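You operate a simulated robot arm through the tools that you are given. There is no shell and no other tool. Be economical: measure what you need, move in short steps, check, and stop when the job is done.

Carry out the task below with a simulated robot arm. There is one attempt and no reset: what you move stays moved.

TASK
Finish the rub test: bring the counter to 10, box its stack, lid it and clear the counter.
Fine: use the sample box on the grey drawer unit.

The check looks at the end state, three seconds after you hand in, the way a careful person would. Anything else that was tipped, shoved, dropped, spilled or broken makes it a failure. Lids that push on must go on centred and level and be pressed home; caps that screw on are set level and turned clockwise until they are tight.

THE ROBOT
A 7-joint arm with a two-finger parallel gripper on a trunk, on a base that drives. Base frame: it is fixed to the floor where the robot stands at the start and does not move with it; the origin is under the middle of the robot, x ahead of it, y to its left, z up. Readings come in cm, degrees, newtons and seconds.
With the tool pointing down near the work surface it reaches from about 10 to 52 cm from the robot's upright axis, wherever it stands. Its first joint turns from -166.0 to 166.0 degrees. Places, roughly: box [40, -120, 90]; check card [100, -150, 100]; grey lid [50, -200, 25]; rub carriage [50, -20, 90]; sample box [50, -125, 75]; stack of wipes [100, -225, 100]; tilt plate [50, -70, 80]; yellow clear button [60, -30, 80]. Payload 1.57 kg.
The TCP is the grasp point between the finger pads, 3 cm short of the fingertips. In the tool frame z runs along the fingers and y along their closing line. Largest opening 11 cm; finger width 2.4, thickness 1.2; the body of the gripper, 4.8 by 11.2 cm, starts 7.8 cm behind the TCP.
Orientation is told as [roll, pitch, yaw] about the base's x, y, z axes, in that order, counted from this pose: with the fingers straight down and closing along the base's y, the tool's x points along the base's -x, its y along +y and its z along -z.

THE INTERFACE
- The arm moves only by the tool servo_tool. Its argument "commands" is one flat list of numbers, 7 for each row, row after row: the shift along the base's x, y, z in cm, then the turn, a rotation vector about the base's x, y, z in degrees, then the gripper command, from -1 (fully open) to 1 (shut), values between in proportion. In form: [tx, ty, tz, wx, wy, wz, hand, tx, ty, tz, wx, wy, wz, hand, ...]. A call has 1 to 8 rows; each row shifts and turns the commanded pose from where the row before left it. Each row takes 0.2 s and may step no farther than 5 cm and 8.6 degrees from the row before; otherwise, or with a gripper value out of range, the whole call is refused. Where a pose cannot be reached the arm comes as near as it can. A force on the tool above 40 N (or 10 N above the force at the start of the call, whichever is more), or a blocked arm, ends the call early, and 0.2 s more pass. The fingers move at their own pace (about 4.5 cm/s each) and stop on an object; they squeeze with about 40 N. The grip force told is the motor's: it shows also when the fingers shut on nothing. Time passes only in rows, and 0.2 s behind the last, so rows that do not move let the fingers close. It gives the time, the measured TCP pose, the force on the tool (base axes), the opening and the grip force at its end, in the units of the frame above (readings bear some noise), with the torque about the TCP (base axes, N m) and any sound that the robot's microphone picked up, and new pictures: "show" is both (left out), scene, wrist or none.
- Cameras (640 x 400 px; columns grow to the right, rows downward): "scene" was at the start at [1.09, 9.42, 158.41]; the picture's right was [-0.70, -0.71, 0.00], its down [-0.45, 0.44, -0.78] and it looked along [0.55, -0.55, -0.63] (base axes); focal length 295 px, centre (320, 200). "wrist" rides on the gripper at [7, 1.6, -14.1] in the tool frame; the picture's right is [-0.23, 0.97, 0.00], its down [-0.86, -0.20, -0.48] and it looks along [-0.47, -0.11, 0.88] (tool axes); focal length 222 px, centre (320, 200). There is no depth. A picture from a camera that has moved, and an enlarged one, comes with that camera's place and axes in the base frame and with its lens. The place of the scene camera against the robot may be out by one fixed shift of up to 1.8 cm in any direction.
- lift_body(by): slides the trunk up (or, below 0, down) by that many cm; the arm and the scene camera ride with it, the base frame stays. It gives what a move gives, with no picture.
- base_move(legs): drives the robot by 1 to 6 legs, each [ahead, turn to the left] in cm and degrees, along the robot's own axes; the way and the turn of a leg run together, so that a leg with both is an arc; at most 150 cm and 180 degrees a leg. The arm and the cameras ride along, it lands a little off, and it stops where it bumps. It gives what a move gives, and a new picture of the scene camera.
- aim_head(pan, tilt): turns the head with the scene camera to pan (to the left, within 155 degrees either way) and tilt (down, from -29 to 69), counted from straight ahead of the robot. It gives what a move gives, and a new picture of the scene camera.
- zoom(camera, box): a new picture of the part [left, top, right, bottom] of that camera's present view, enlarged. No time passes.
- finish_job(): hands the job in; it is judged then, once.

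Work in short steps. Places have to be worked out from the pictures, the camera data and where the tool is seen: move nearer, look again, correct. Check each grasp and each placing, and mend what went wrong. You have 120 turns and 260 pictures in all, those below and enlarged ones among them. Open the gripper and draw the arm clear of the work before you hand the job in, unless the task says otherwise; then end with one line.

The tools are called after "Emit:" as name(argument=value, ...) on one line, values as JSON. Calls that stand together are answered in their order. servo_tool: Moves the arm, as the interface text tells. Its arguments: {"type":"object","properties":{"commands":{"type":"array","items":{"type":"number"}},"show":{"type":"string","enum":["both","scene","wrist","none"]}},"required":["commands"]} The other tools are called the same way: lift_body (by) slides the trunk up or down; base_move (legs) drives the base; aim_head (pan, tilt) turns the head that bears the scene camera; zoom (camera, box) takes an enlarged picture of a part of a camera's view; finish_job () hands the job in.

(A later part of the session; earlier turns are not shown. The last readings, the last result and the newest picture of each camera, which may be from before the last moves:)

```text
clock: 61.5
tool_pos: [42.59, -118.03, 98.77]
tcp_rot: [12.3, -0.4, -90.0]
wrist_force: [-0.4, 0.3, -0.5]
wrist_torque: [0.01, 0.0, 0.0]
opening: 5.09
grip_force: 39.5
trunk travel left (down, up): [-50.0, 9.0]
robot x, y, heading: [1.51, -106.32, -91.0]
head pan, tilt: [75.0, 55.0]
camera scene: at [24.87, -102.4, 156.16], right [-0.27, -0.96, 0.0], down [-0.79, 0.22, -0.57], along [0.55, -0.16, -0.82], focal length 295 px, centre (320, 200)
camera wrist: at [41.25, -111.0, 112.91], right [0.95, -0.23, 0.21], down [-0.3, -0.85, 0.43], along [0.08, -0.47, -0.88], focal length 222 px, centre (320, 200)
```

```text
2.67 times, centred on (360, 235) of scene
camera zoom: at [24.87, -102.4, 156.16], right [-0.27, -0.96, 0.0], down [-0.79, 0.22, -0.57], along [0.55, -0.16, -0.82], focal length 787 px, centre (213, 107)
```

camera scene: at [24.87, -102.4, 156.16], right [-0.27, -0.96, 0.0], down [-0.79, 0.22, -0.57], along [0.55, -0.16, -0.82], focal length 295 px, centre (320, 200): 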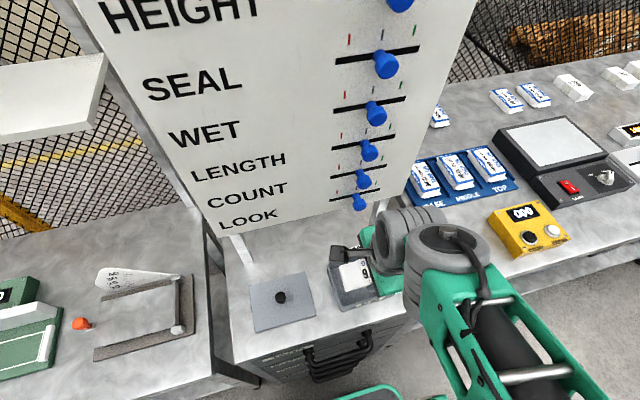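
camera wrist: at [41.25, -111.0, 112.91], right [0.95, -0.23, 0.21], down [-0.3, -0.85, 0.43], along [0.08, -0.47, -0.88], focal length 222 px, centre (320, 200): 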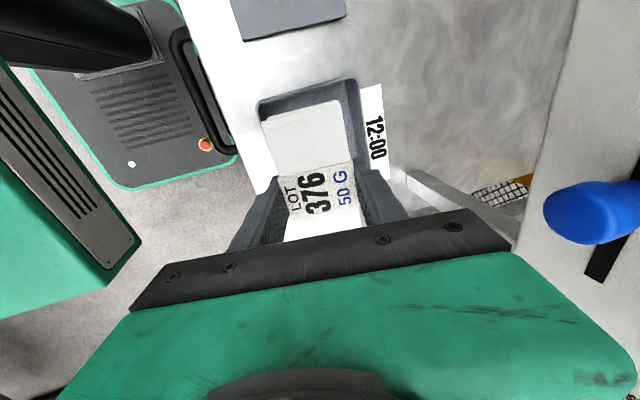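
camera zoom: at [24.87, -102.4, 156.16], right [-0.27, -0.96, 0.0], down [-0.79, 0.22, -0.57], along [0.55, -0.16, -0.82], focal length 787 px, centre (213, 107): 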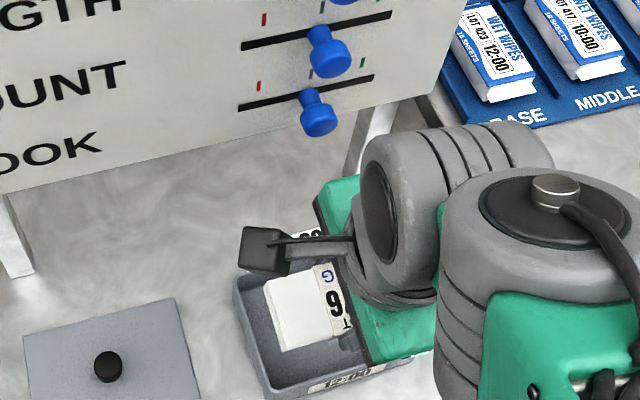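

Box interior ≈ x 40.5–50, y -112.2…-125. I centre at x=45.2, y=-118.35, reduce the lean to ~6° and go down to z≈94.

Emit:
servo_tool(commands=[1.3, -0.3, 0, 0, 3, 0, 0.5, 1.3, 0, 0, 0, 3, 0, 0.5, 0, 0, -2.5, 0, 0, 0, 0.5, 0, 0, -2, 0, 0, 0, 0.5], show="both")

Emit:
zoom(camera="wrist", box=[200, 60, 480, 235])

Emit:
zoom(camera="scene", box=[280, 190, 440, 310])

```text
clock: 62.5
tool_pos: [44.98, -118.37, 94.26]
tcp_rot: [5.9, -0.4, -89.9]
wrist_force: [0.2, -1.4, -1.2]
wrist_torque: [0.0, -0.02, -0.05]
opening: 5.12
grip_force: 39.7
trunk travel left (down, up): [-50.0, 9.0]
robot x, y, heading: [1.59, -106.19, -90.5]
head pan, tilt: [75.0, 55.0]
camera scene: at [24.85, -102.41, 156.16], right [-0.27, -0.96, 0.0], down [-0.79, 0.22, -0.57], along [0.55, -0.16, -0.82], focal length 295 px, centre (320, 200)
camera wrist: at [45.17, -111.36, 108.39], right [0.97, -0.23, 0.1], down [-0.25, -0.85, 0.46], along [-0.02, -0.47, -0.88], focal length 222 px, centre (320, 200)
```

scene: 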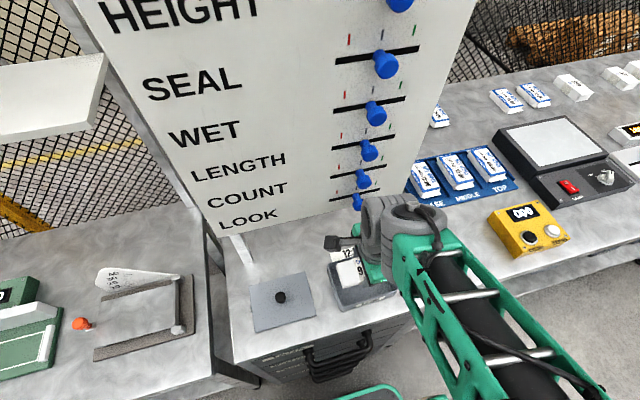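
wrist: 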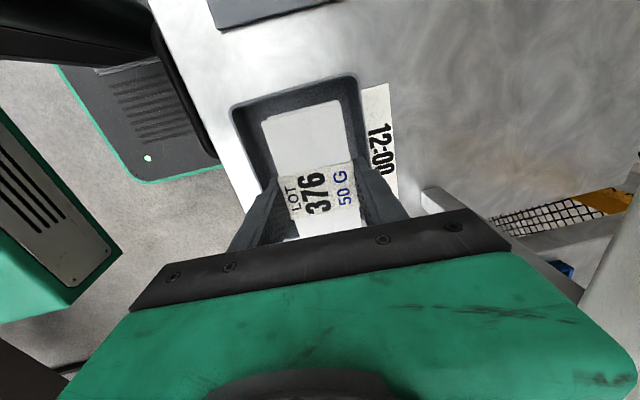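

```text
2.29 times, centred on (340, 148) of wrist
camera zoom: at [45.17, -111.36, 108.39], right [0.97, -0.23, 0.1], down [-0.25, -0.85, 0.46], along [-0.02, -0.47, -0.88], focal length 508 px, centre (274, 320)
```

zoom: 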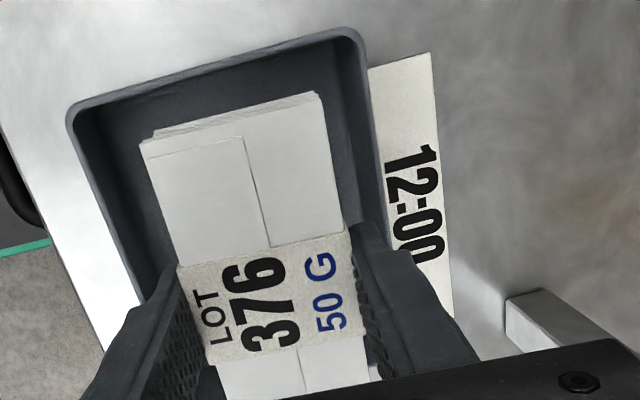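

```text
3.33 times, centred on (360, 250) of scene
camera zoom: at [24.85, -102.41, 156.16], right [-0.27, -0.96, 0.0], down [-0.79, 0.22, -0.57], along [0.55, -0.16, -0.82], focal length 984 px, centre (187, 33)
```

zoom: 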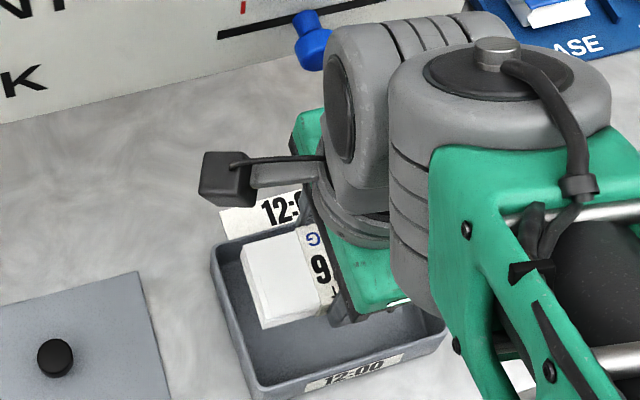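

Near inner wall is at y≈-112.5, stack end at ≈-112.8, so I shift 0.4 further in -y and descend with care.

Emit:
servo_tool(commands=[0, -0.4, 0, 0, 0, 0, 0.5, 0, 0, -1, 0, 0, 0, 0.5, 0, 0, -1, 0, 0, 0, 0.5, 0, 0, -1, 0, 0, 0, 0.5], show="both")

Emit:
zoom(camera="wrist", box=[200, 60, 480, 235])

Emit:
zoom(camera="scene", box=[280, 190, 440, 310])

```text
clock: 63.5
tool_pos: [45.06, -118.7, 91.29]
tcp_rot: [6.0, -0.4, -90.0]
wrist_force: [-0.2, 0.3, -0.6]
wrist_torque: [0.01, -0.01, 0.0]
opening: 5.1
grip_force: 40.0
trunk travel left (down, up): [-50.0, 9.0]
robot x, y, heading: [1.23, -106.12, -90.8]
head pan, tilt: [75.0, 55.0]
camera scene: at [24.84, -102.41, 156.16], right [-0.27, -0.96, 0.0], down [-0.79, 0.22, -0.57], along [0.55, -0.16, -0.82], focal length 295 px, centre (320, 200)
camera wrist: at [45.24, -111.66, 105.46], right [0.97, -0.23, 0.1], down [-0.25, -0.85, 0.46], along [-0.02, -0.47, -0.88], focal length 222 px, centre (320, 200)
```

scene: 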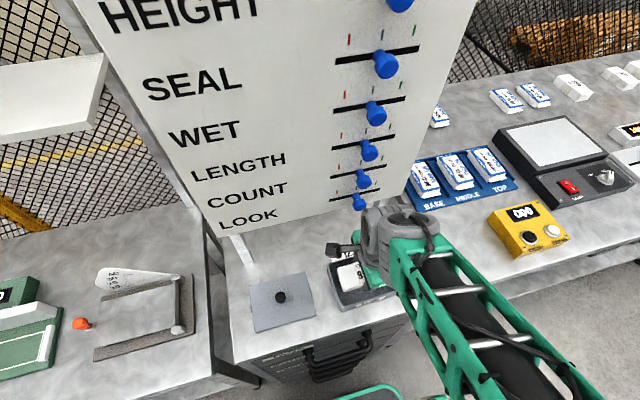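
wrist: 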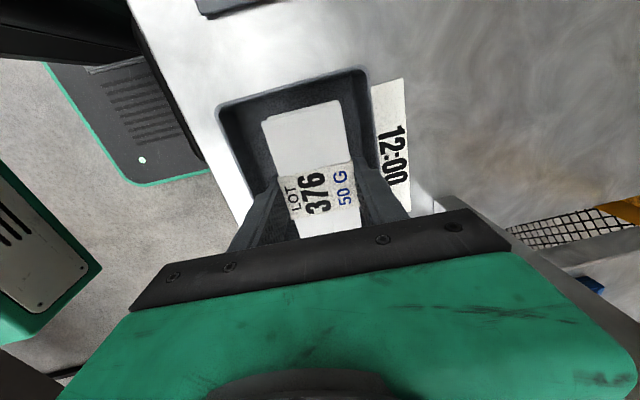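

```text
2.29 times, centred on (340, 148) of wrist
camera zoom: at [45.24, -111.66, 105.46], right [0.97, -0.23, 0.1], down [-0.25, -0.85, 0.46], along [-0.02, -0.47, -0.88], focal length 508 px, centre (274, 320)
```

zoom: 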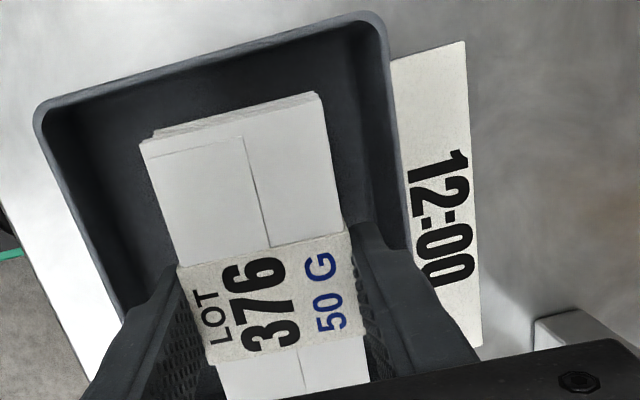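

```text
3.33 times, centred on (360, 250) of scene
camera zoom: at [24.84, -102.41, 156.16], right [-0.27, -0.96, 0.0], down [-0.79, 0.22, -0.57], along [0.55, -0.16, -0.82], focal length 984 px, centre (187, 33)
```

zoom: 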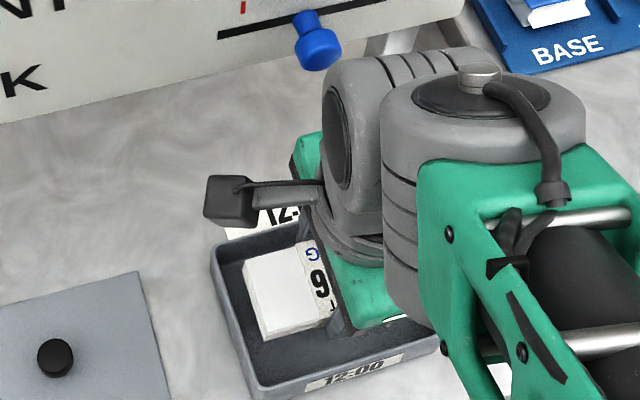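

Still well centred. Continue down until contact with the box floor.

Emit:
servo_tool(commands=[0, 0, -1, 0, 0, 0, 0.5, 0, 0, -1, 0, 0, 0, 0.5], show="wrist")

Emit:
zoom(camera="wrist", box=[200, 60, 480, 235])

```text
clock: 64.0
tool_pos: [44.97, -118.69, 89.28]
tcp_rot: [6.1, -0.4, -90.0]
wrist_force: [-0.1, -0.1, -0.5]
wrist_torque: [0.0, 0.01, -0.01]
opening: 5.1
grip_force: 40.4
trunk travel left (down, up): [-50.0, 9.0]
robot x, y, heading: [1.18, -106.09, -90.8]
head pan, tilt: [75.0, 55.0]
camera wrist: at [45.24, -111.69, 103.49], right [0.97, -0.23, 0.1], down [-0.25, -0.85, 0.46], along [-0.02, -0.47, -0.88], focal length 222 px, centre (320, 200)
```

wrist: 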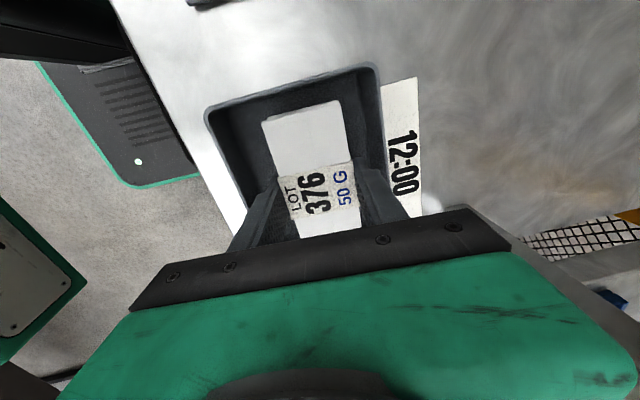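

```text
2.29 times, centred on (340, 148) of wrist
camera zoom: at [45.24, -111.69, 103.49], right [0.97, -0.23, 0.1], down [-0.25, -0.85, 0.46], along [-0.02, -0.47, -0.88], focal length 508 px, centre (274, 320)
```

zoom: 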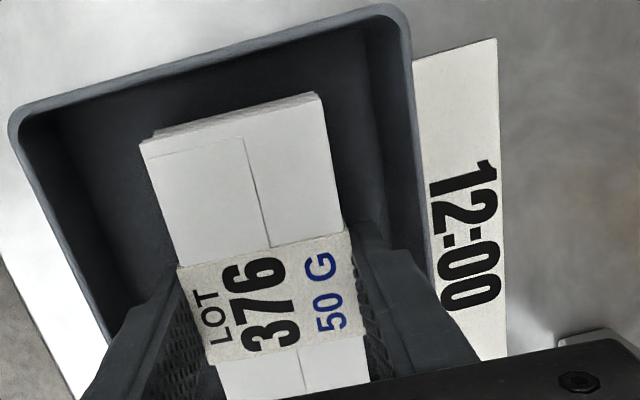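

Nudging +0.15 in y to centre; continue down to floor contact.

Emit:
servo_tool(commands=[0, 0.15, -0.7, 0, 0, 0, 0.5, 0, 0, -0.7, 0, 0, 0, 0.5], show="wrist")

Emit:
zoom(camera="scene", box=[280, 190, 440, 310])

```text
clock: 64.7
tool_pos: [45.51, -118.73, 88.83]
tcp_rot: [7.1, -0.5, -90.1]
wrist_force: [-1.0, 1.4, 17.1]
wrist_torque: [0.23, 0.51, 0.02]
opening: 5.14
grip_force: 39.3
trunk travel left (down, up): [-50.0, 9.0]
robot x, y, heading: [1.49, -106.19, -90.9]
head pan, tilt: [75.0, 55.0]
stopped in row 2: the force on the tool passed its limit at 49 N (the readings are from after the stop); the commanded pose is now the measured one
camera wrist: at [45.48, -111.6, 102.94], right [0.97, -0.23, 0.12], down [-0.26, -0.85, 0.46], along [0.0, -0.47, -0.88], focal length 222 px, centre (320, 200)
```

wrist: 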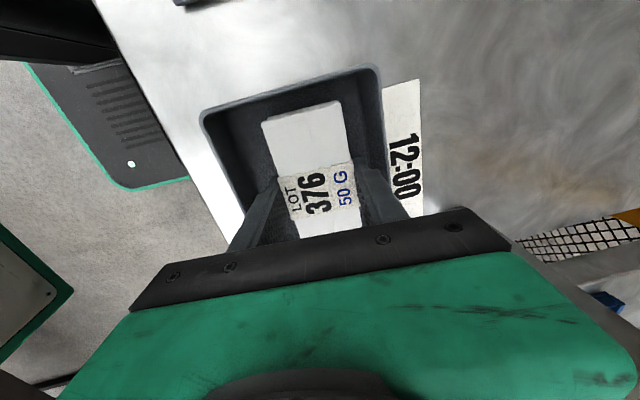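

```text
3.33 times, centred on (360, 250) of scene
camera zoom: at [24.73, -102.38, 156.2], right [-0.27, -0.96, 0.0], down [-0.79, 0.22, -0.57], along [0.55, -0.16, -0.82], focal length 984 px, centre (187, 33)
```

zoom: 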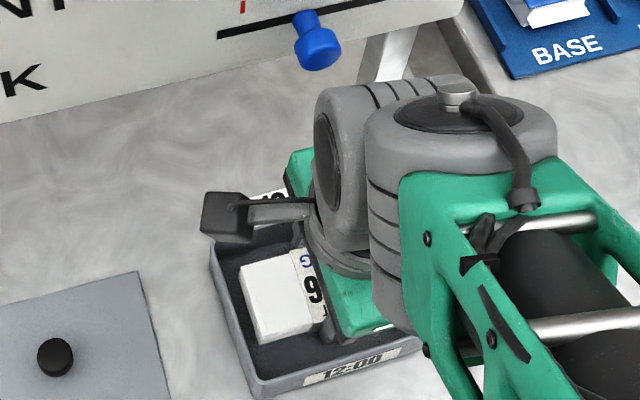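

That's the box floor (fingertips well below the rim). Raise slightly, level out most of the lean, set down, and open only to ~6 cm so the fingers stay off the walls.

Emit:
servo_tool(commands=[-0.2, 0, 0.4, 0, 3, 0, 0.5, 0, 0, -0.2, 0, 1, 0, 0.5, 0, 0, 0, 0, 0, 0, -0.1, 0, 0, 0, 0, 0, 0, -0.1], show="wrist")

Emit:
zoom(camera="wrist", box=[180, 60, 460, 235])

```text
clock: 65.7
tool_pos: [45.13, -118.56, 88.62]
tcp_rot: [2.6, -0.4, -90.0]
wrist_force: [-0.3, -0.2, 0.0]
wrist_torque: [0.0, -0.01, -0.01]
opening: 6.04
grip_force: 0.0
trunk travel left (down, up): [-50.0, 9.0]
robot x, y, heading: [1.27, -106.18, -91.1]
head pan, tilt: [75.0, 55.0]
camera wrist: at [46.26, -111.54, 102.82], right [0.97, -0.23, 0.05], down [-0.22, -0.85, 0.48], along [-0.07, -0.47, -0.88], focal length 222 px, centre (320, 200)
```

wrist: 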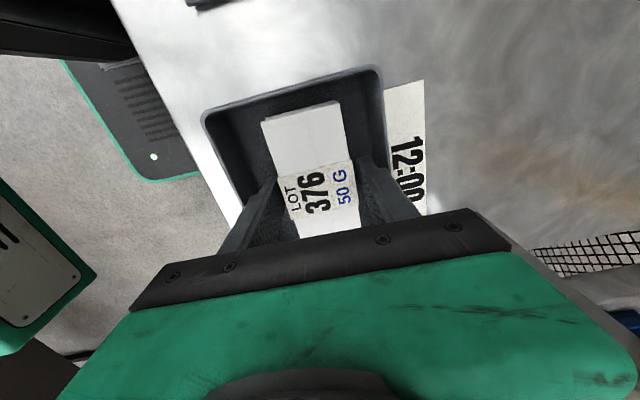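

```text
2.29 times, centred on (320, 148) of wrist
camera zoom: at [46.26, -111.54, 102.82], right [0.97, -0.23, 0.05], down [-0.22, -0.85, 0.48], along [-0.07, -0.47, -0.88], focal length 508 px, centre (320, 320)
```

zoom: 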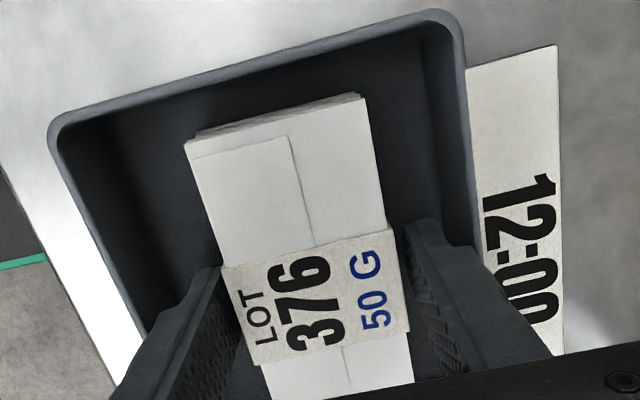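

Released and the stack sits in the box. Raise straight up, easing away from the board.

Emit:
servo_tool(commands=[0, 0, 2, 0, 0, 0, -0.1, 0, 0, 3, 0, 0, 0, -0.1, -1, 0, 4, 0, 0, 0, -0.1, -2, 0, 4, 0, 0, 0, -0.1, -3, 0, 4, 0, 2.6, 0, -0.1, -4, 0, 2, 0, 0, 0, -0.1], show="both")

Emit:
zoom(camera="scene", box=[240, 220, 420, 340])

Emit:
zoom(camera="wrist", box=[280, 20, 480, 220])

```text
clock: 67.1
tool_pos: [34.86, -118.71, 107.75]
tcp_rot: [0.1, -0.5, -90.1]
wrist_force: [-0.4, 0.2, 0.2]
wrist_torque: [-0.01, 0.04, 0.02]
opening: 6.05
grip_force: 0.0
trunk travel left (down, up): [-50.0, 9.0]
robot x, y, heading: [1.12, -105.72, -91.2]
head pan, tilt: [75.0, 55.0]
camera scene: at [24.78, -102.4, 156.17], right [-0.27, -0.96, 0.0], down [-0.79, 0.22, -0.57], along [0.55, -0.16, -0.82], focal length 295 px, centre (320, 200)
camera wrist: at [36.58, -111.59, 121.82], right [0.97, -0.23, 0.0], down [-0.2, -0.85, 0.49], along [-0.11, -0.47, -0.87], focal length 222 px, centre (320, 200)
```

scene: 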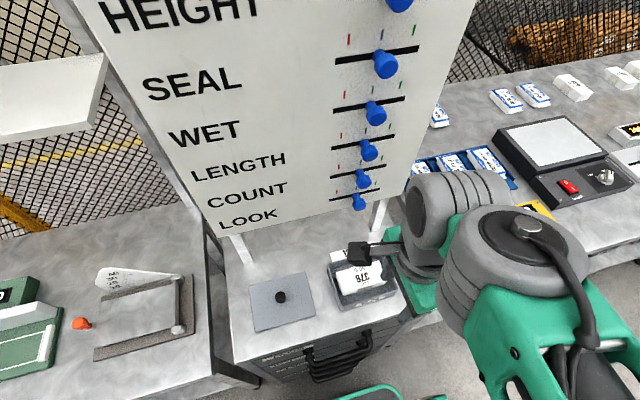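
wrist: 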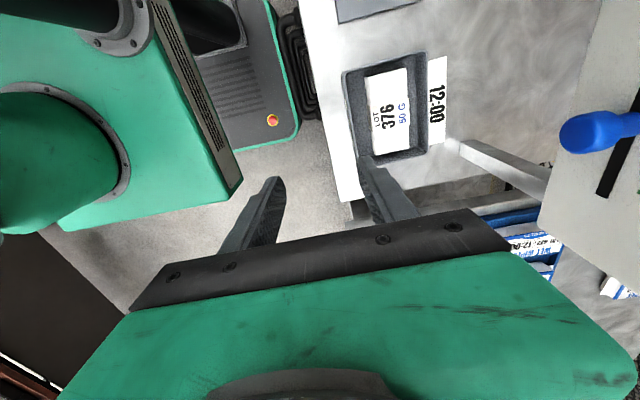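

```text
3.33 times, centred on (330, 280) of scene
camera zoom: at [24.78, -102.4, 156.17], right [-0.27, -0.96, 0.0], down [-0.79, 0.22, -0.57], along [0.55, -0.16, -0.82], focal length 984 px, centre (287, -67)
```

zoom: 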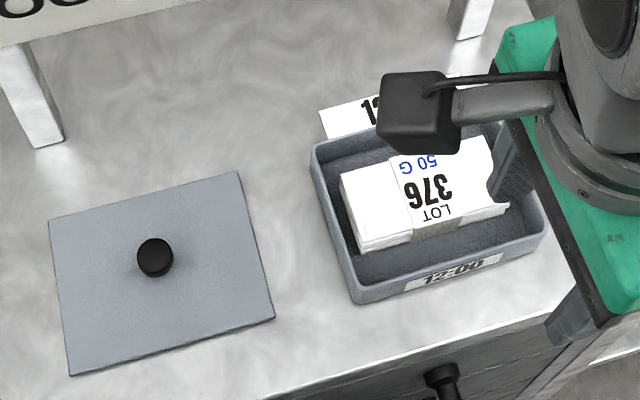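

```text
2.00 times, centred on (380, 120) of wrist
camera zoom: at [36.58, -111.59, 121.82], right [0.97, -0.23, 0.0], down [-0.2, -0.85, 0.49], along [-0.11, -0.47, -0.87], focal length 444 px, centre (200, 360)
```

zoom: 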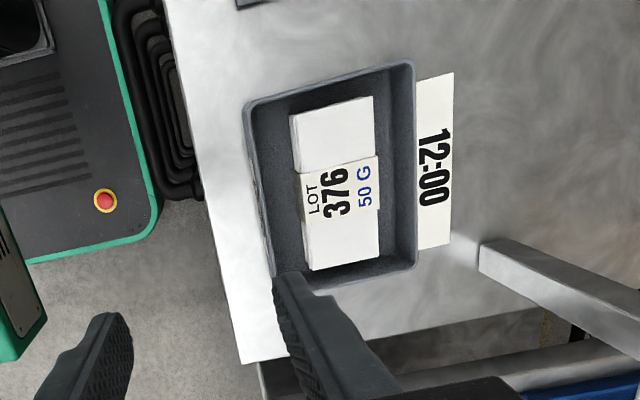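

Stack lies flat inside the box (box ≈ x 39.5–50.4, y -111.7…-125.6; centre 44.95,-118.6). Now go over the lid with the tool turned back to close along y, for a look.

Emit:
servo_tool(commands=[0, 2.5, 0, 0, 0, 8.5, 0, 0, 2.5, 0, 0, 0, 8.5, 0, 0.5, 2.5, 0, 0, 0, 8.5, 0, 1, 2.5, 0, 0, 0, 8.5, 0, 1, 2.5, 0, 0, 0, 8.5, 0, 1, 2.5, 0, 0, 0, 8.5, 0, 1, 2.4, 0, 0, 0, 8.5, 0, 1, 1.7, 0, 0, 0, 8.5, 0], show="none")

Emit:
servo_tool(commands=[0, 0, 0, 0, 0, 8.5, 0, 0, 0, 0, 0, 0, 8.5, 0, 0, 0, 0, 0, -4, 5.1, 0, 0, 0, 0, 0, -4, 0, 0], show="both")

Emit:
zoom(camera="wrist", box=[160, 20, 480, 220])

```text
clock: 68.9
tool_pos: [40.84, -99.79, 107.95]
tcp_rot: [0.2, -0.6, -22.2]
wrist_force: [0.0, -0.2, -0.5]
wrist_torque: [0.01, -0.04, 0.0]
opening: 5.51
grip_force: 0.0
trunk travel left (down, up): [-50.0, 9.0]
robot x, y, heading: [1.29, -106.08, -90.9]
head pan, tilt: [75.0, 55.0]
```

```text
clock: 69.9
tool_pos: [40.91, -101.49, 106.34]
tcp_rot: [-0.4, -7.0, -2.5]
wrist_force: [-0.6, 0.0, -0.2]
wrist_torque: [-0.04, 0.04, 0.01]
opening: 5.5
grip_force: 0.1
trunk travel left (down, up): [-50.0, 9.0]
robot x, y, heading: [1.22, -106.0, -90.8]
head pan, tilt: [75.0, 55.0]
camera scene: at [24.82, -102.41, 156.17], right [-0.27, -0.96, 0.0], down [-0.79, 0.22, -0.57], along [0.55, -0.16, -0.82], focal length 295 px, centre (320, 200)
camera wrist: at [32.56, -99.48, 119.63], right [0.27, 0.96, 0.02], down [0.78, -0.23, 0.58], along [0.56, -0.14, -0.81], focal length 222 px, centre (320, 200)
```

scene: 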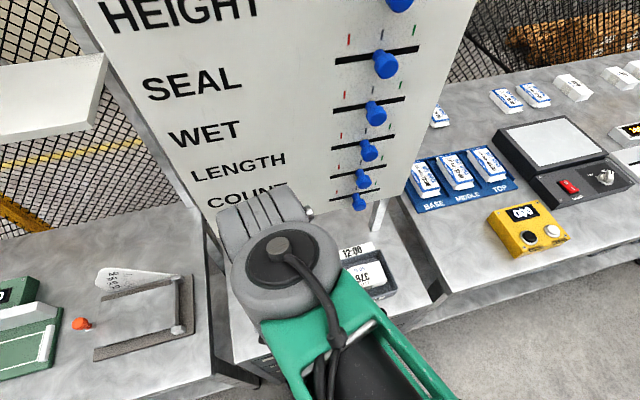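
wrist: 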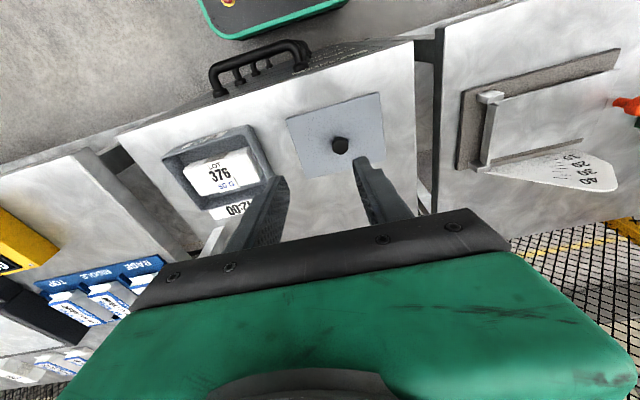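

```text
2.00 times, centred on (320, 120) of wrist
camera zoom: at [32.56, -99.48, 119.63], right [0.27, 0.96, 0.02], down [0.78, -0.23, 0.58], along [0.56, -0.14, -0.81], focal length 444 px, centre (320, 360)
```

zoom: 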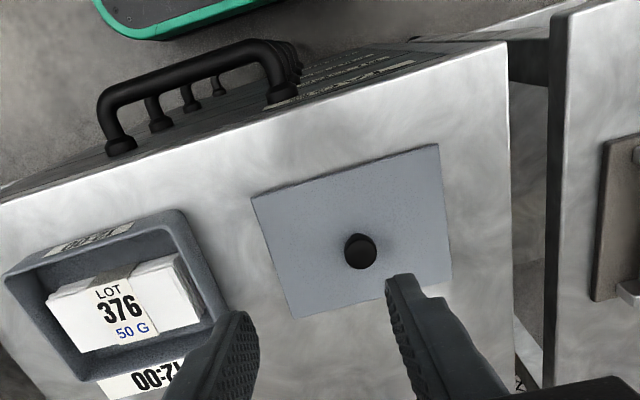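

The backwards lean at yaw 0 makes the camera arm limit out; zero lean has enough clearance (wrist edge ≈ TCP+5 vs knob tips 53). Lid knob ≈(45.6,-99.5). Level the tool and lower toward it.

Emit:
servo_tool(commands=[1.5, 0, 0, 0, 3.5, 2.5, 0, 1.5, 1, -1, 0.4, 3.5, 0, 0, 1.7, 1, -2, 0, 0, 0, 0, 0, 0, -4, 0, 0, 0, 0, 0, 0, -4, 0, 0, 0, 0], show="wrist")

Emit:
zoom(camera="wrist", box=[160, 20, 480, 220])

```text
clock: 71.1
tool_pos: [45.59, -97.83, 97.07]
tcp_rot: [1.0, -1.9, 2.4]
wrist_force: [0.5, -0.3, 0.8]
wrist_torque: [0.02, 0.02, 0.01]
opening: 5.51
grip_force: 0.1
trunk travel left (down, up): [-50.0, 9.0]
robot x, y, heading: [1.3, -106.33, -90.8]
head pan, tilt: [75.0, 55.0]
camera wrist: at [38.12, -96.77, 111.03], right [0.19, 0.98, 0.02], down [0.85, -0.17, 0.5], along [0.5, -0.07, -0.86], focal length 222 px, centre (320, 200)
```

wrist: 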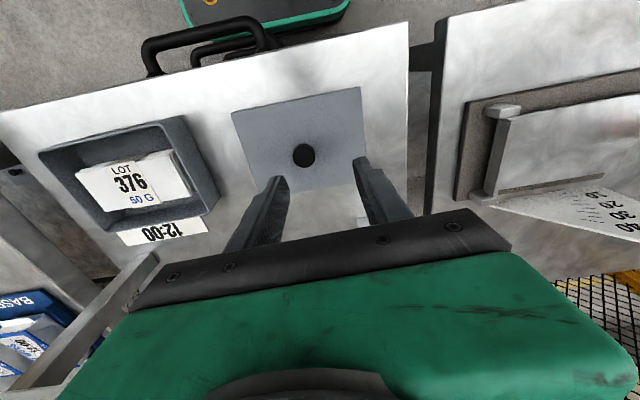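

```text
2.00 times, centred on (320, 120) of wrist
camera zoom: at [38.12, -96.77, 111.03], right [0.19, 0.98, 0.02], down [0.85, -0.17, 0.5], along [0.5, -0.07, -0.86], focal length 444 px, centre (320, 360)
```

zoom: 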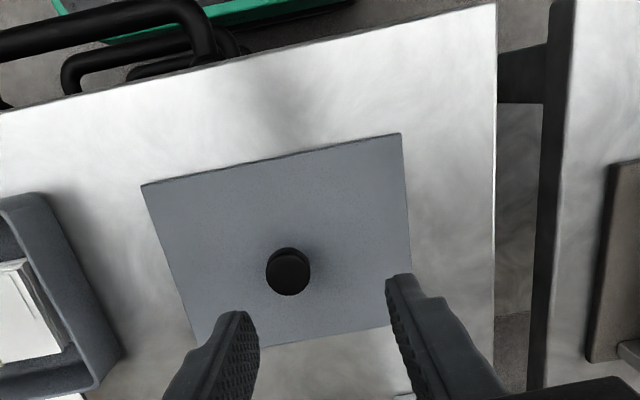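

Correct the small tilt/yaw and y-offset, then lower to z≈91.

Emit:
servo_tool(commands=[0.1, -1.5, 0, 0, 0, -2.4, 0, 0, 0, 0, -1, 1.9, 0, 0, 0, 0, -3, 0, 0, 0, 0, 0, 0, -2, 0, 0, 0, 0], show="wrist")

Emit:
zoom(camera="wrist", box=[160, 20, 480, 220])

```text
clock: 72.1
tool_pos: [46.61, -99.68, 93.26]
tcp_rot: [0.4, -1.4, -0.9]
wrist_force: [0.4, 0.5, -0.7]
wrist_torque: [-0.02, 0.01, 0.01]
opening: 5.48
grip_force: 0.0
trunk travel left (down, up): [-50.0, 9.0]
robot x, y, heading: [0.93, -106.55, -90.9]
head pan, tilt: [75.0, 55.0]
camera wrist: at [39.37, -98.1, 107.22], right [0.24, 0.97, 0.01], down [0.84, -0.22, 0.5], along [0.49, -0.11, -0.87], focal length 222 px, centre (320, 200)
```

wrist: 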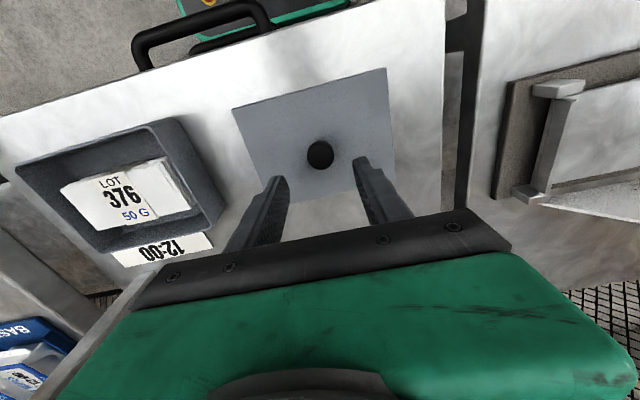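

```text
2.00 times, centred on (320, 120) of wrist
camera zoom: at [39.37, -98.1, 107.22], right [0.24, 0.97, 0.01], down [0.84, -0.22, 0.5], along [0.49, -0.11, -0.87], focal length 444 px, centre (320, 360)
```

zoom: 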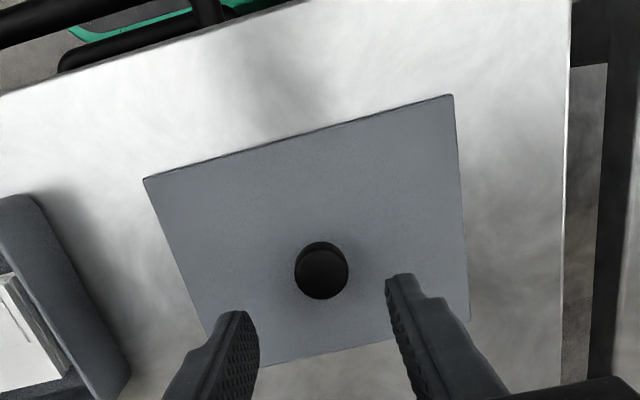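

The arm isn't quite reaching at yaw 0 (near a joint limit). The knob is round, so I'll turn the tool to about +12° yaw, which it reaches freely.

Emit:
servo_tool(commands=[0, 0, 1, 0, 0, 6, 0, 0, 0, 0, 0, 0, 6, 0, 0, 0, 0, 0, 0, 0, 0], show="wrist")

Emit:
zoom(camera="wrist", box=[160, 20, 480, 220])

```text
clock: 72.9
tool_pos: [45.87, -99.93, 93.17]
tcp_rot: [-0.2, -0.1, 11.1]
wrist_force: [0.2, 0.0, 0.3]
wrist_torque: [-0.03, -0.01, 0.0]
opening: 5.5
grip_force: 0.0
trunk travel left (down, up): [-50.0, 9.0]
robot x, y, heading: [0.9, -106.28, -90.9]
head pan, tilt: [75.0, 55.0]
camera wrist: at [38.83, -99.68, 107.33], right [0.04, 1.0, 0.0], down [0.88, -0.03, 0.48], along [0.48, -0.02, -0.88], focal length 222 px, centre (320, 200)
```

wrist: 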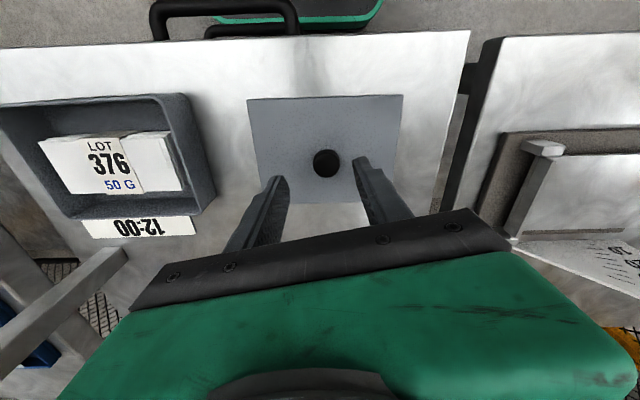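

```text
2.00 times, centred on (320, 120) of wrist
camera zoom: at [38.83, -99.68, 107.33], right [0.04, 1.0, 0.0], down [0.88, -0.03, 0.48], along [0.48, -0.02, -0.88], focal length 444 px, centre (320, 360)
```

zoom: 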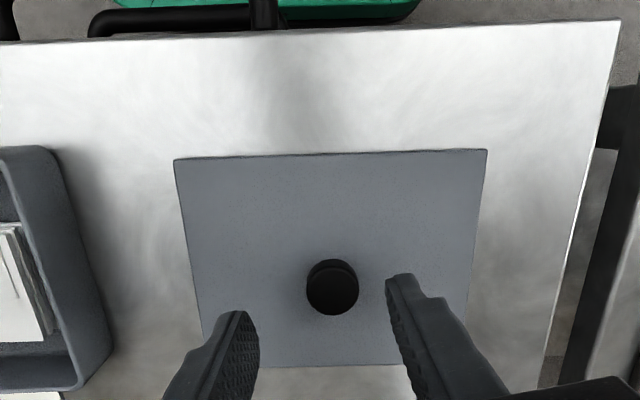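

Pose is now met. Shift (-0.3,+0.45) to the knob and descend.

Emit:
servo_tool(commands=[-0.3, 0.45, -1, 0, 0, 0, 0, 0, 0, -1, 0, 0, 0, 0, 0, 0, -1, 0, 0, 0, 0], show="wrist")

Emit:
zoom(camera="wrist", box=[160, 50, 480, 250])

```text
clock: 73.9
tool_pos: [46.85, -99.85, 92.06]
tcp_rot: [0.1, -2.5, 10.2]
wrist_force: [0.1, 0.8, 0.2]
wrist_torque: [0.01, 0.0, 0.01]
opening: 5.5
grip_force: 0.0
trunk travel left (down, up): [-50.0, 9.0]
robot x, y, heading: [1.15, -106.35, -90.9]
head pan, tilt: [75.0, 55.0]
stopped in row 3: the arm was blocked; the commanded pose is now the measured one
camera wrist: at [39.24, -99.6, 105.86], right [0.05, 1.0, 0.01], down [0.86, -0.05, 0.51], along [0.51, -0.02, -0.86], focal length 222 px, centre (320, 200)
```

wrist: 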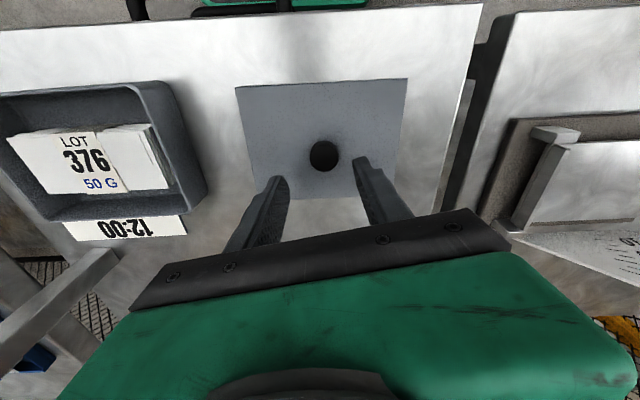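

```text
2.00 times, centred on (320, 150) of wrist
camera zoom: at [39.24, -99.6, 105.86], right [0.05, 1.0, 0.01], down [0.86, -0.05, 0.51], along [0.51, -0.02, -0.86], focal length 444 px, centre (320, 300)
```

zoom: 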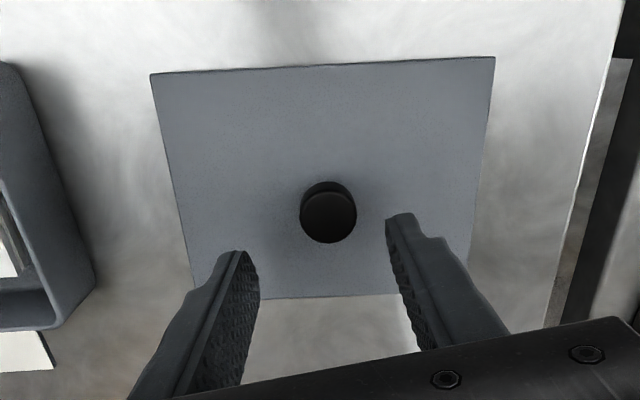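

Blocked: with the camera toward the robot, it meets the forearm. I'll rise and turn to yaw -90 (which worked at the box).

Emit:
servo_tool(commands=[0, 0, 4, 0, 2.5, 0, 0, 0, 0, 1, 0, 0, -8.4, 0, 0, 0, 0, 0, 0, -8.4, 0, 0, 0, 0, 0, 0, -8.4, 0, 0, 0, 0, 0, 0, -8.4, 0, 0, 0, 0, 0, 0, -8.4, 0, 0, 0, 0, 0, 0, -8.4, 0, 0, 0, 0, 0, 0, -8.4, 0], show="none")

Emit:
servo_tool(commands=[0, 0, 0, 0, 0, -8.4, 0, 0, 0, 0, 0, 0, -8.4, 0, 0, 0, 0, 0, 0, -8.4, 0, 0, 0, 0, 0, 0, -8.4, 0, 0, 0, 0, 0, 0, -7.8, 0, -1.2, 0.4, 0, 0, 0, 0, 0], show="wrist")

Emit:
zoom(camera="wrist", box=[200, 50, 440, 200])

```text
clock: 75.7
tool_pos: [46.91, -99.72, 97.04]
tcp_rot: [0.5, 0.0, -48.5]
wrist_force: [-0.4, 0.1, -0.5]
wrist_torque: [-0.01, -0.02, 0.04]
opening: 5.51
grip_force: 0.1
trunk travel left (down, up): [-50.0, 9.0]
robot x, y, heading: [1.41, -106.19, -90.9]
head pan, tilt: [75.0, 55.0]
```

```text
clock: 77.1
tool_pos: [45.65, -99.27, 97.05]
tcp_rot: [0.8, -0.1, -89.9]
wrist_force: [0.5, -0.7, 0.8]
wrist_torque: [-0.03, -0.03, 0.0]
opening: 5.49
grip_force: 0.1
trunk travel left (down, up): [-50.0, 9.0]
robot x, y, heading: [1.78, -106.25, -90.9]
head pan, tilt: [75.0, 55.0]
camera wrist: at [47.19, -92.26, 111.3], right [0.97, -0.23, 0.01], down [-0.21, -0.86, 0.48], along [-0.1, -0.47, -0.88], focal length 222 px, centre (320, 200)
```

wrist: 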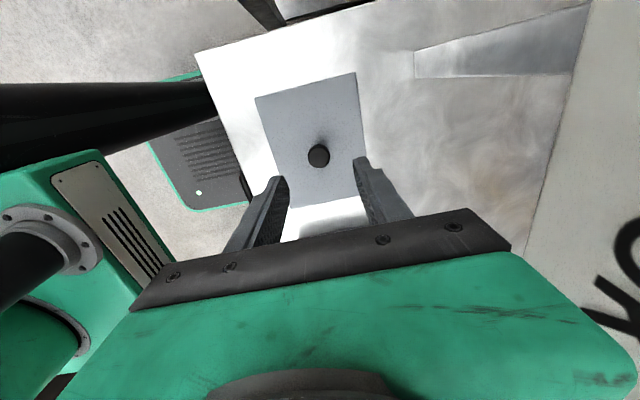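

```text
2.67 times, centred on (320, 125) of wrist
camera zoom: at [47.19, -92.26, 111.3], right [0.97, -0.23, 0.01], down [-0.21, -0.86, 0.48], along [-0.1, -0.47, -0.88], focal length 592 px, centre (320, 400)
```

zoom: 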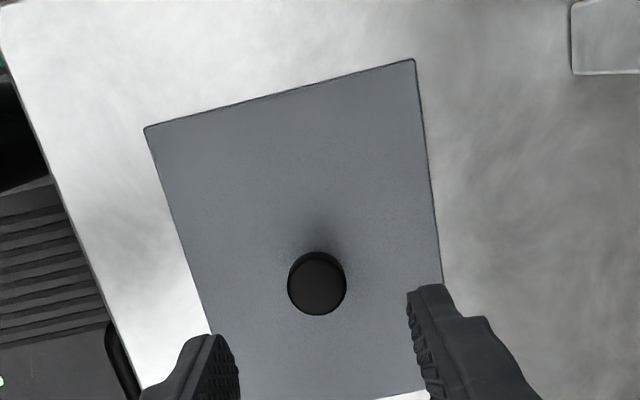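

Knob at ≈(45.6,-99.45), well between the fingers. Lower to z≈90.5.

Emit:
servo_tool(commands=[0, -0.2, -3, 0, 0.8, 0, 0, 0, 0, -2, 0, 0, 0, 0, 0, 0, -1.5, 0, 0, 0, 0], show="wrist")

Emit:
zoom(camera="wrist", box=[200, 50, 440, 200])

```text
clock: 77.9
tool_pos: [46.32, -99.83, 91.44]
tcp_rot: [0.8, 0.3, -90.5]
wrist_force: [0.4, -0.1, -0.7]
wrist_torque: [0.02, -0.03, -0.01]
opening: 5.51
grip_force: 0.0
trunk travel left (down, up): [-50.0, 9.0]
robot x, y, heading: [1.22, -106.46, -90.9]
head pan, tilt: [75.0, 55.0]
camera wrist: at [47.87, -92.9, 105.59], right [0.97, -0.23, 0.01], down [-0.21, -0.86, 0.47], along [-0.1, -0.46, -0.88], focal length 222 px, centre (320, 200)
```

wrist: 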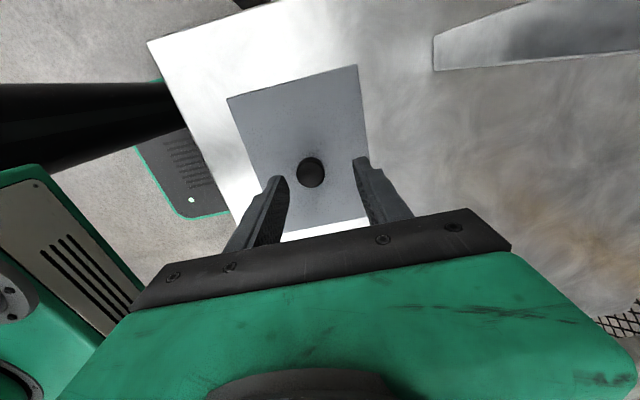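

```text
2.67 times, centred on (320, 125) of wrist
camera zoom: at [47.87, -92.9, 105.59], right [0.97, -0.23, 0.01], down [-0.21, -0.86, 0.47], along [-0.1, -0.46, -0.88], focal length 592 px, centre (320, 400)
```

zoom: 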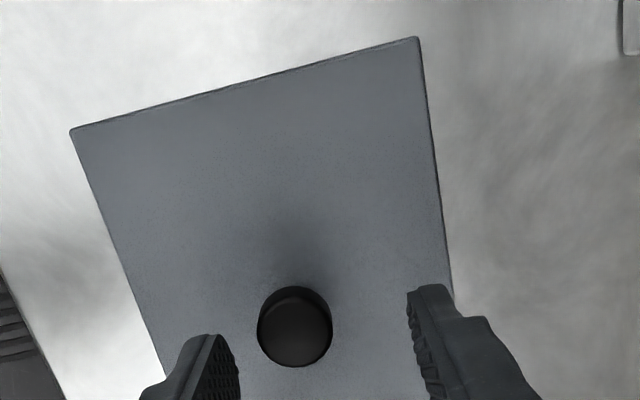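

Again short of the pose: the arm is steep here. I'll raise the tool and lower the trunk by 12 cm to give the arm a better posture.

Emit:
servo_tool(commands=[-0.7, 0.35, 4, 0, 0, 0, 0, 0, 0, 4, 0, 0, 0, 0, 0, 0, 4, 0, 0, 0, 0], show="none")

Emit:
lift_body(by=-12)

Emit:
servo_tool(commands=[0, 0, 0, 0, 0, 0, 0], show="both")

```text
clock: 78.7
tool_pos: [44.94, -98.99, 102.66]
tcp_rot: [-0.1, 0.0, -89.7]
wrist_force: [0.0, -0.3, 0.4]
wrist_torque: [0.03, -0.04, 0.02]
opening: 5.52
grip_force: 0.0
trunk travel left (down, up): [-50.0, 9.0]
robot x, y, heading: [0.99, -106.13, -90.8]
head pan, tilt: [75.0, 55.0]
```

```text
clock: 80.2
tool_pos: [44.98, -98.94, 90.64]
tcp_rot: [-0.3, 0.0, -89.8]
wrist_force: [0.2, -0.9, -0.6]
wrist_torque: [-0.04, 0.04, -0.04]
opening: 5.52
grip_force: 0.1
trunk travel left (down, up): [-38.0, 21.0]
robot x, y, heading: [1.44, -105.99, -90.9]
head pan, tilt: [75.0, 55.0]
```

```text
clock: 80.6
tool_pos: [44.92, -99.12, 90.54]
tcp_rot: [-0.3, -0.1, -89.8]
wrist_force: [-0.2, 0.3, -0.6]
wrist_torque: [0.0, 0.01, -0.01]
opening: 5.48
grip_force: 0.1
trunk travel left (down, up): [-38.0, 21.0]
robot x, y, heading: [1.43, -106.59, -90.9]
head pan, tilt: [75.0, 55.0]
camera scene: at [24.84, -102.41, 144.17], right [-0.27, -0.96, 0.0], down [-0.79, 0.22, -0.57], along [0.55, -0.16, -0.82], focal length 295 px, centre (320, 200)
camera wrist: at [46.74, -92.1, 104.71], right [0.97, -0.22, 0.0], down [-0.19, -0.86, 0.48], along [-0.11, -0.47, -0.88], focal length 222 px, centre (320, 200)
```

scene: 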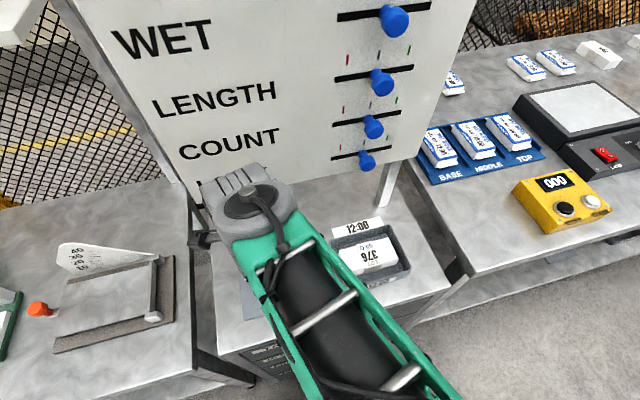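
wrist: 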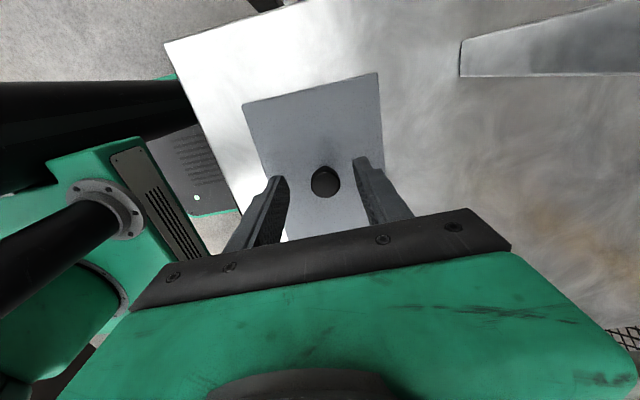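

Pose is good now. Shift to the knob centre and descend until the tips touch the lid lightly.

Emit:
servo_tool(commands=[0.5, -0.4, 0, 0, 0, 0, 0, 0, 0, -0.7, 0, 0, 0, 0, 0, 0, -0.7, 0, 0, 0, 0], show="wrist")

Emit:
zoom(camera="wrist", box=[200, 90, 440, 240])

```text
clock: 81.4
tool_pos: [45.58, -99.41, 89.22]
tcp_rot: [-0.4, -0.1, -89.7]
wrist_force: [0.5, 1.2, 0.4]
wrist_torque: [0.0, -0.01, 0.02]
opening: 5.49
grip_force: 0.0
trunk travel left (down, up): [-38.0, 21.0]
robot x, y, heading: [1.41, -106.33, -90.7]
head pan, tilt: [75.0, 55.0]
camera wrist: at [47.28, -92.46, 103.26], right [0.97, -0.22, 0.0], down [-0.19, -0.86, 0.48], along [-0.11, -0.47, -0.88], focal length 222 px, centre (320, 200)
```

wrist: 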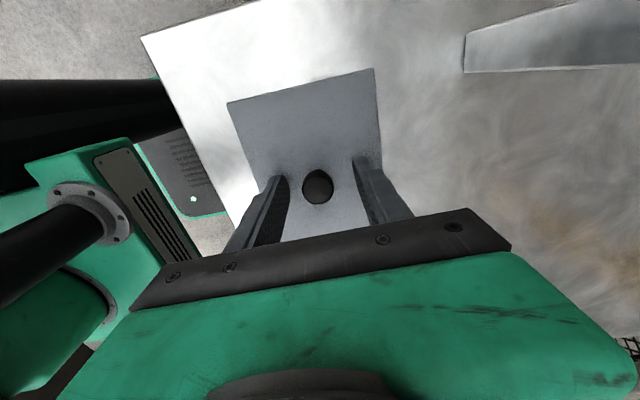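

```text
2.67 times, centred on (320, 165) of wrist
camera zoom: at [47.28, -92.46, 103.26], right [0.97, -0.22, 0.0], down [-0.19, -0.86, 0.48], along [-0.11, -0.47, -0.88], focal length 592 px, centre (320, 293)
```

zoom: 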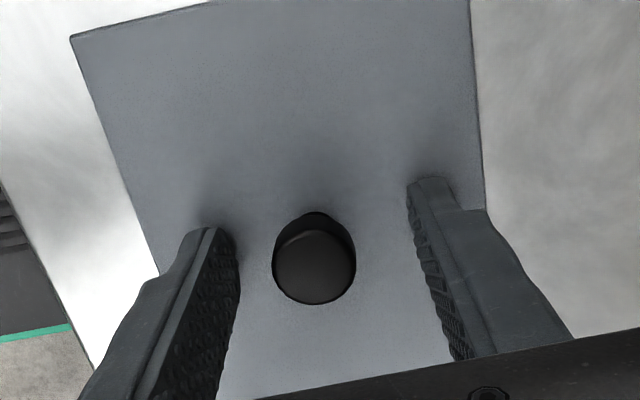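

Very near the lid surface; a bit lower in 0.3 cm steps to contact.

Emit:
servo_tool(commands=[0, 0, -0.3, 0, 0, 0, 0, 0, 0, -0.3, 0, 0, 0, 0], show="none")

```text
clock: 82.0
tool_pos: [45.52, -99.46, 88.79]
tcp_rot: [0.1, -0.1, -89.7]
wrist_force: [-2.0, -0.7, 18.0]
wrist_torque: [-0.05, 0.12, -0.02]
opening: 5.4
grip_force: 0.1
trunk travel left (down, up): [-38.0, 21.0]
robot x, y, heading: [1.3, -106.12, -90.9]
head pan, tilt: [75.0, 55.0]
```

Contact with the lid at z≈85.8. Raise 0.5 and close on the knob.

Emit:
servo_tool(commands=[0, 0, 0.5, 0, 0, 0, 0, 0, 0, 0, 0, 0, 0, 0.5, 0, 0, 0, 0, 0, 0, 1, 0, 0, 0, 0, 0, 0, 1, 0, 0, 0, 0, 0, 0, 1], show="wrist")

```text
clock: 83.2
tool_pos: [45.52, -99.46, 89.09]
tcp_rot: [-0.3, -0.1, -89.8]
wrist_force: [0.9, 0.1, 0.8]
wrist_torque: [0.0, 0.0, -0.03]
opening: 2.28
grip_force: 30.8
trunk travel left (down, up): [-38.0, 21.0]
robot x, y, heading: [1.6, -105.73, -90.9]
head pan, tilt: [75.0, 55.0]
camera wrist: at [47.29, -92.49, 103.12], right [0.97, -0.22, 0.0], down [-0.19, -0.86, 0.48], along [-0.11, -0.47, -0.88], focal length 222 px, centre (320, 200)
```

wrist: 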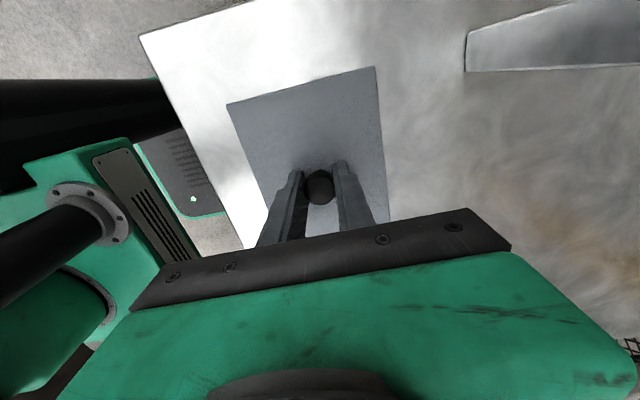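

Knob gripped (2.3 cm). Lift 9 cm and look.

Emit:
servo_tool(commands=[0, 0, 1, 0, 0, 0, 1, 0, 0, 4, 0, 0, 0, 1, 0, 0, 4, 0, 0, 0, 1], show="both")

Emit:
zoom(camera="scene", box=[180, 160, 420, 340])

```text
clock: 84.0
tool_pos: [45.43, -99.6, 98.16]
tcp_rot: [-0.2, 0.0, -89.7]
wrist_force: [-0.6, -0.6, -0.9]
wrist_torque: [0.0, -0.02, -0.02]
opening: 2.29
grip_force: 35.1
trunk travel left (down, up): [-38.0, 21.0]
robot x, y, heading: [1.29, -106.33, -91.0]
head pan, tilt: [75.0, 55.0]
camera scene: at [24.84, -102.41, 144.16], right [-0.27, -0.96, 0.0], down [-0.79, 0.22, -0.57], along [0.55, -0.16, -0.82], focal length 295 px, centre (320, 200)
camera wrist: at [47.16, -92.63, 112.27], right [0.97, -0.22, -0.01], down [-0.19, -0.86, 0.48], along [-0.11, -0.47, -0.88], focal length 222 px, centre (320, 200)
```

scene: 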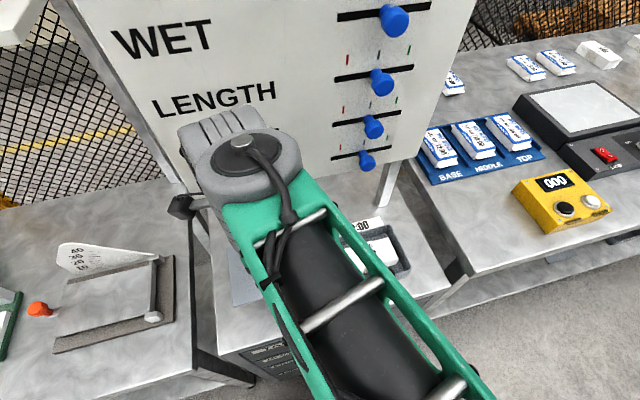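
wrist: 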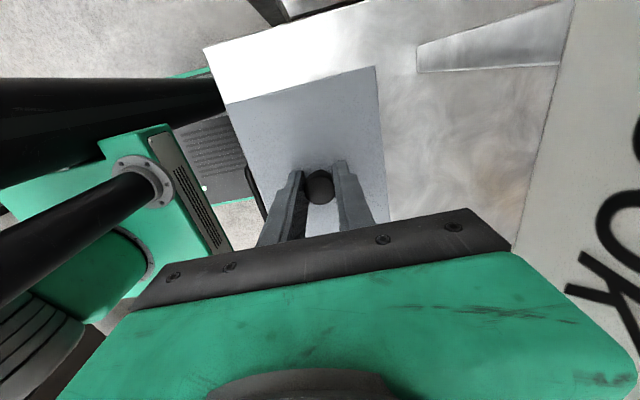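

```text
2.22 times, centred on (300, 250) of scene
camera zoom: at [24.84, -102.41, 144.16], right [-0.27, -0.96, 0.0], down [-0.79, 0.22, -0.57], along [0.55, -0.16, -0.82], focal length 656 px, centre (364, 89)
```

zoom: 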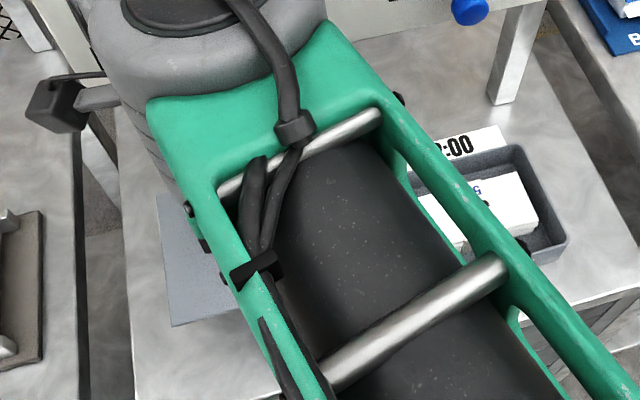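

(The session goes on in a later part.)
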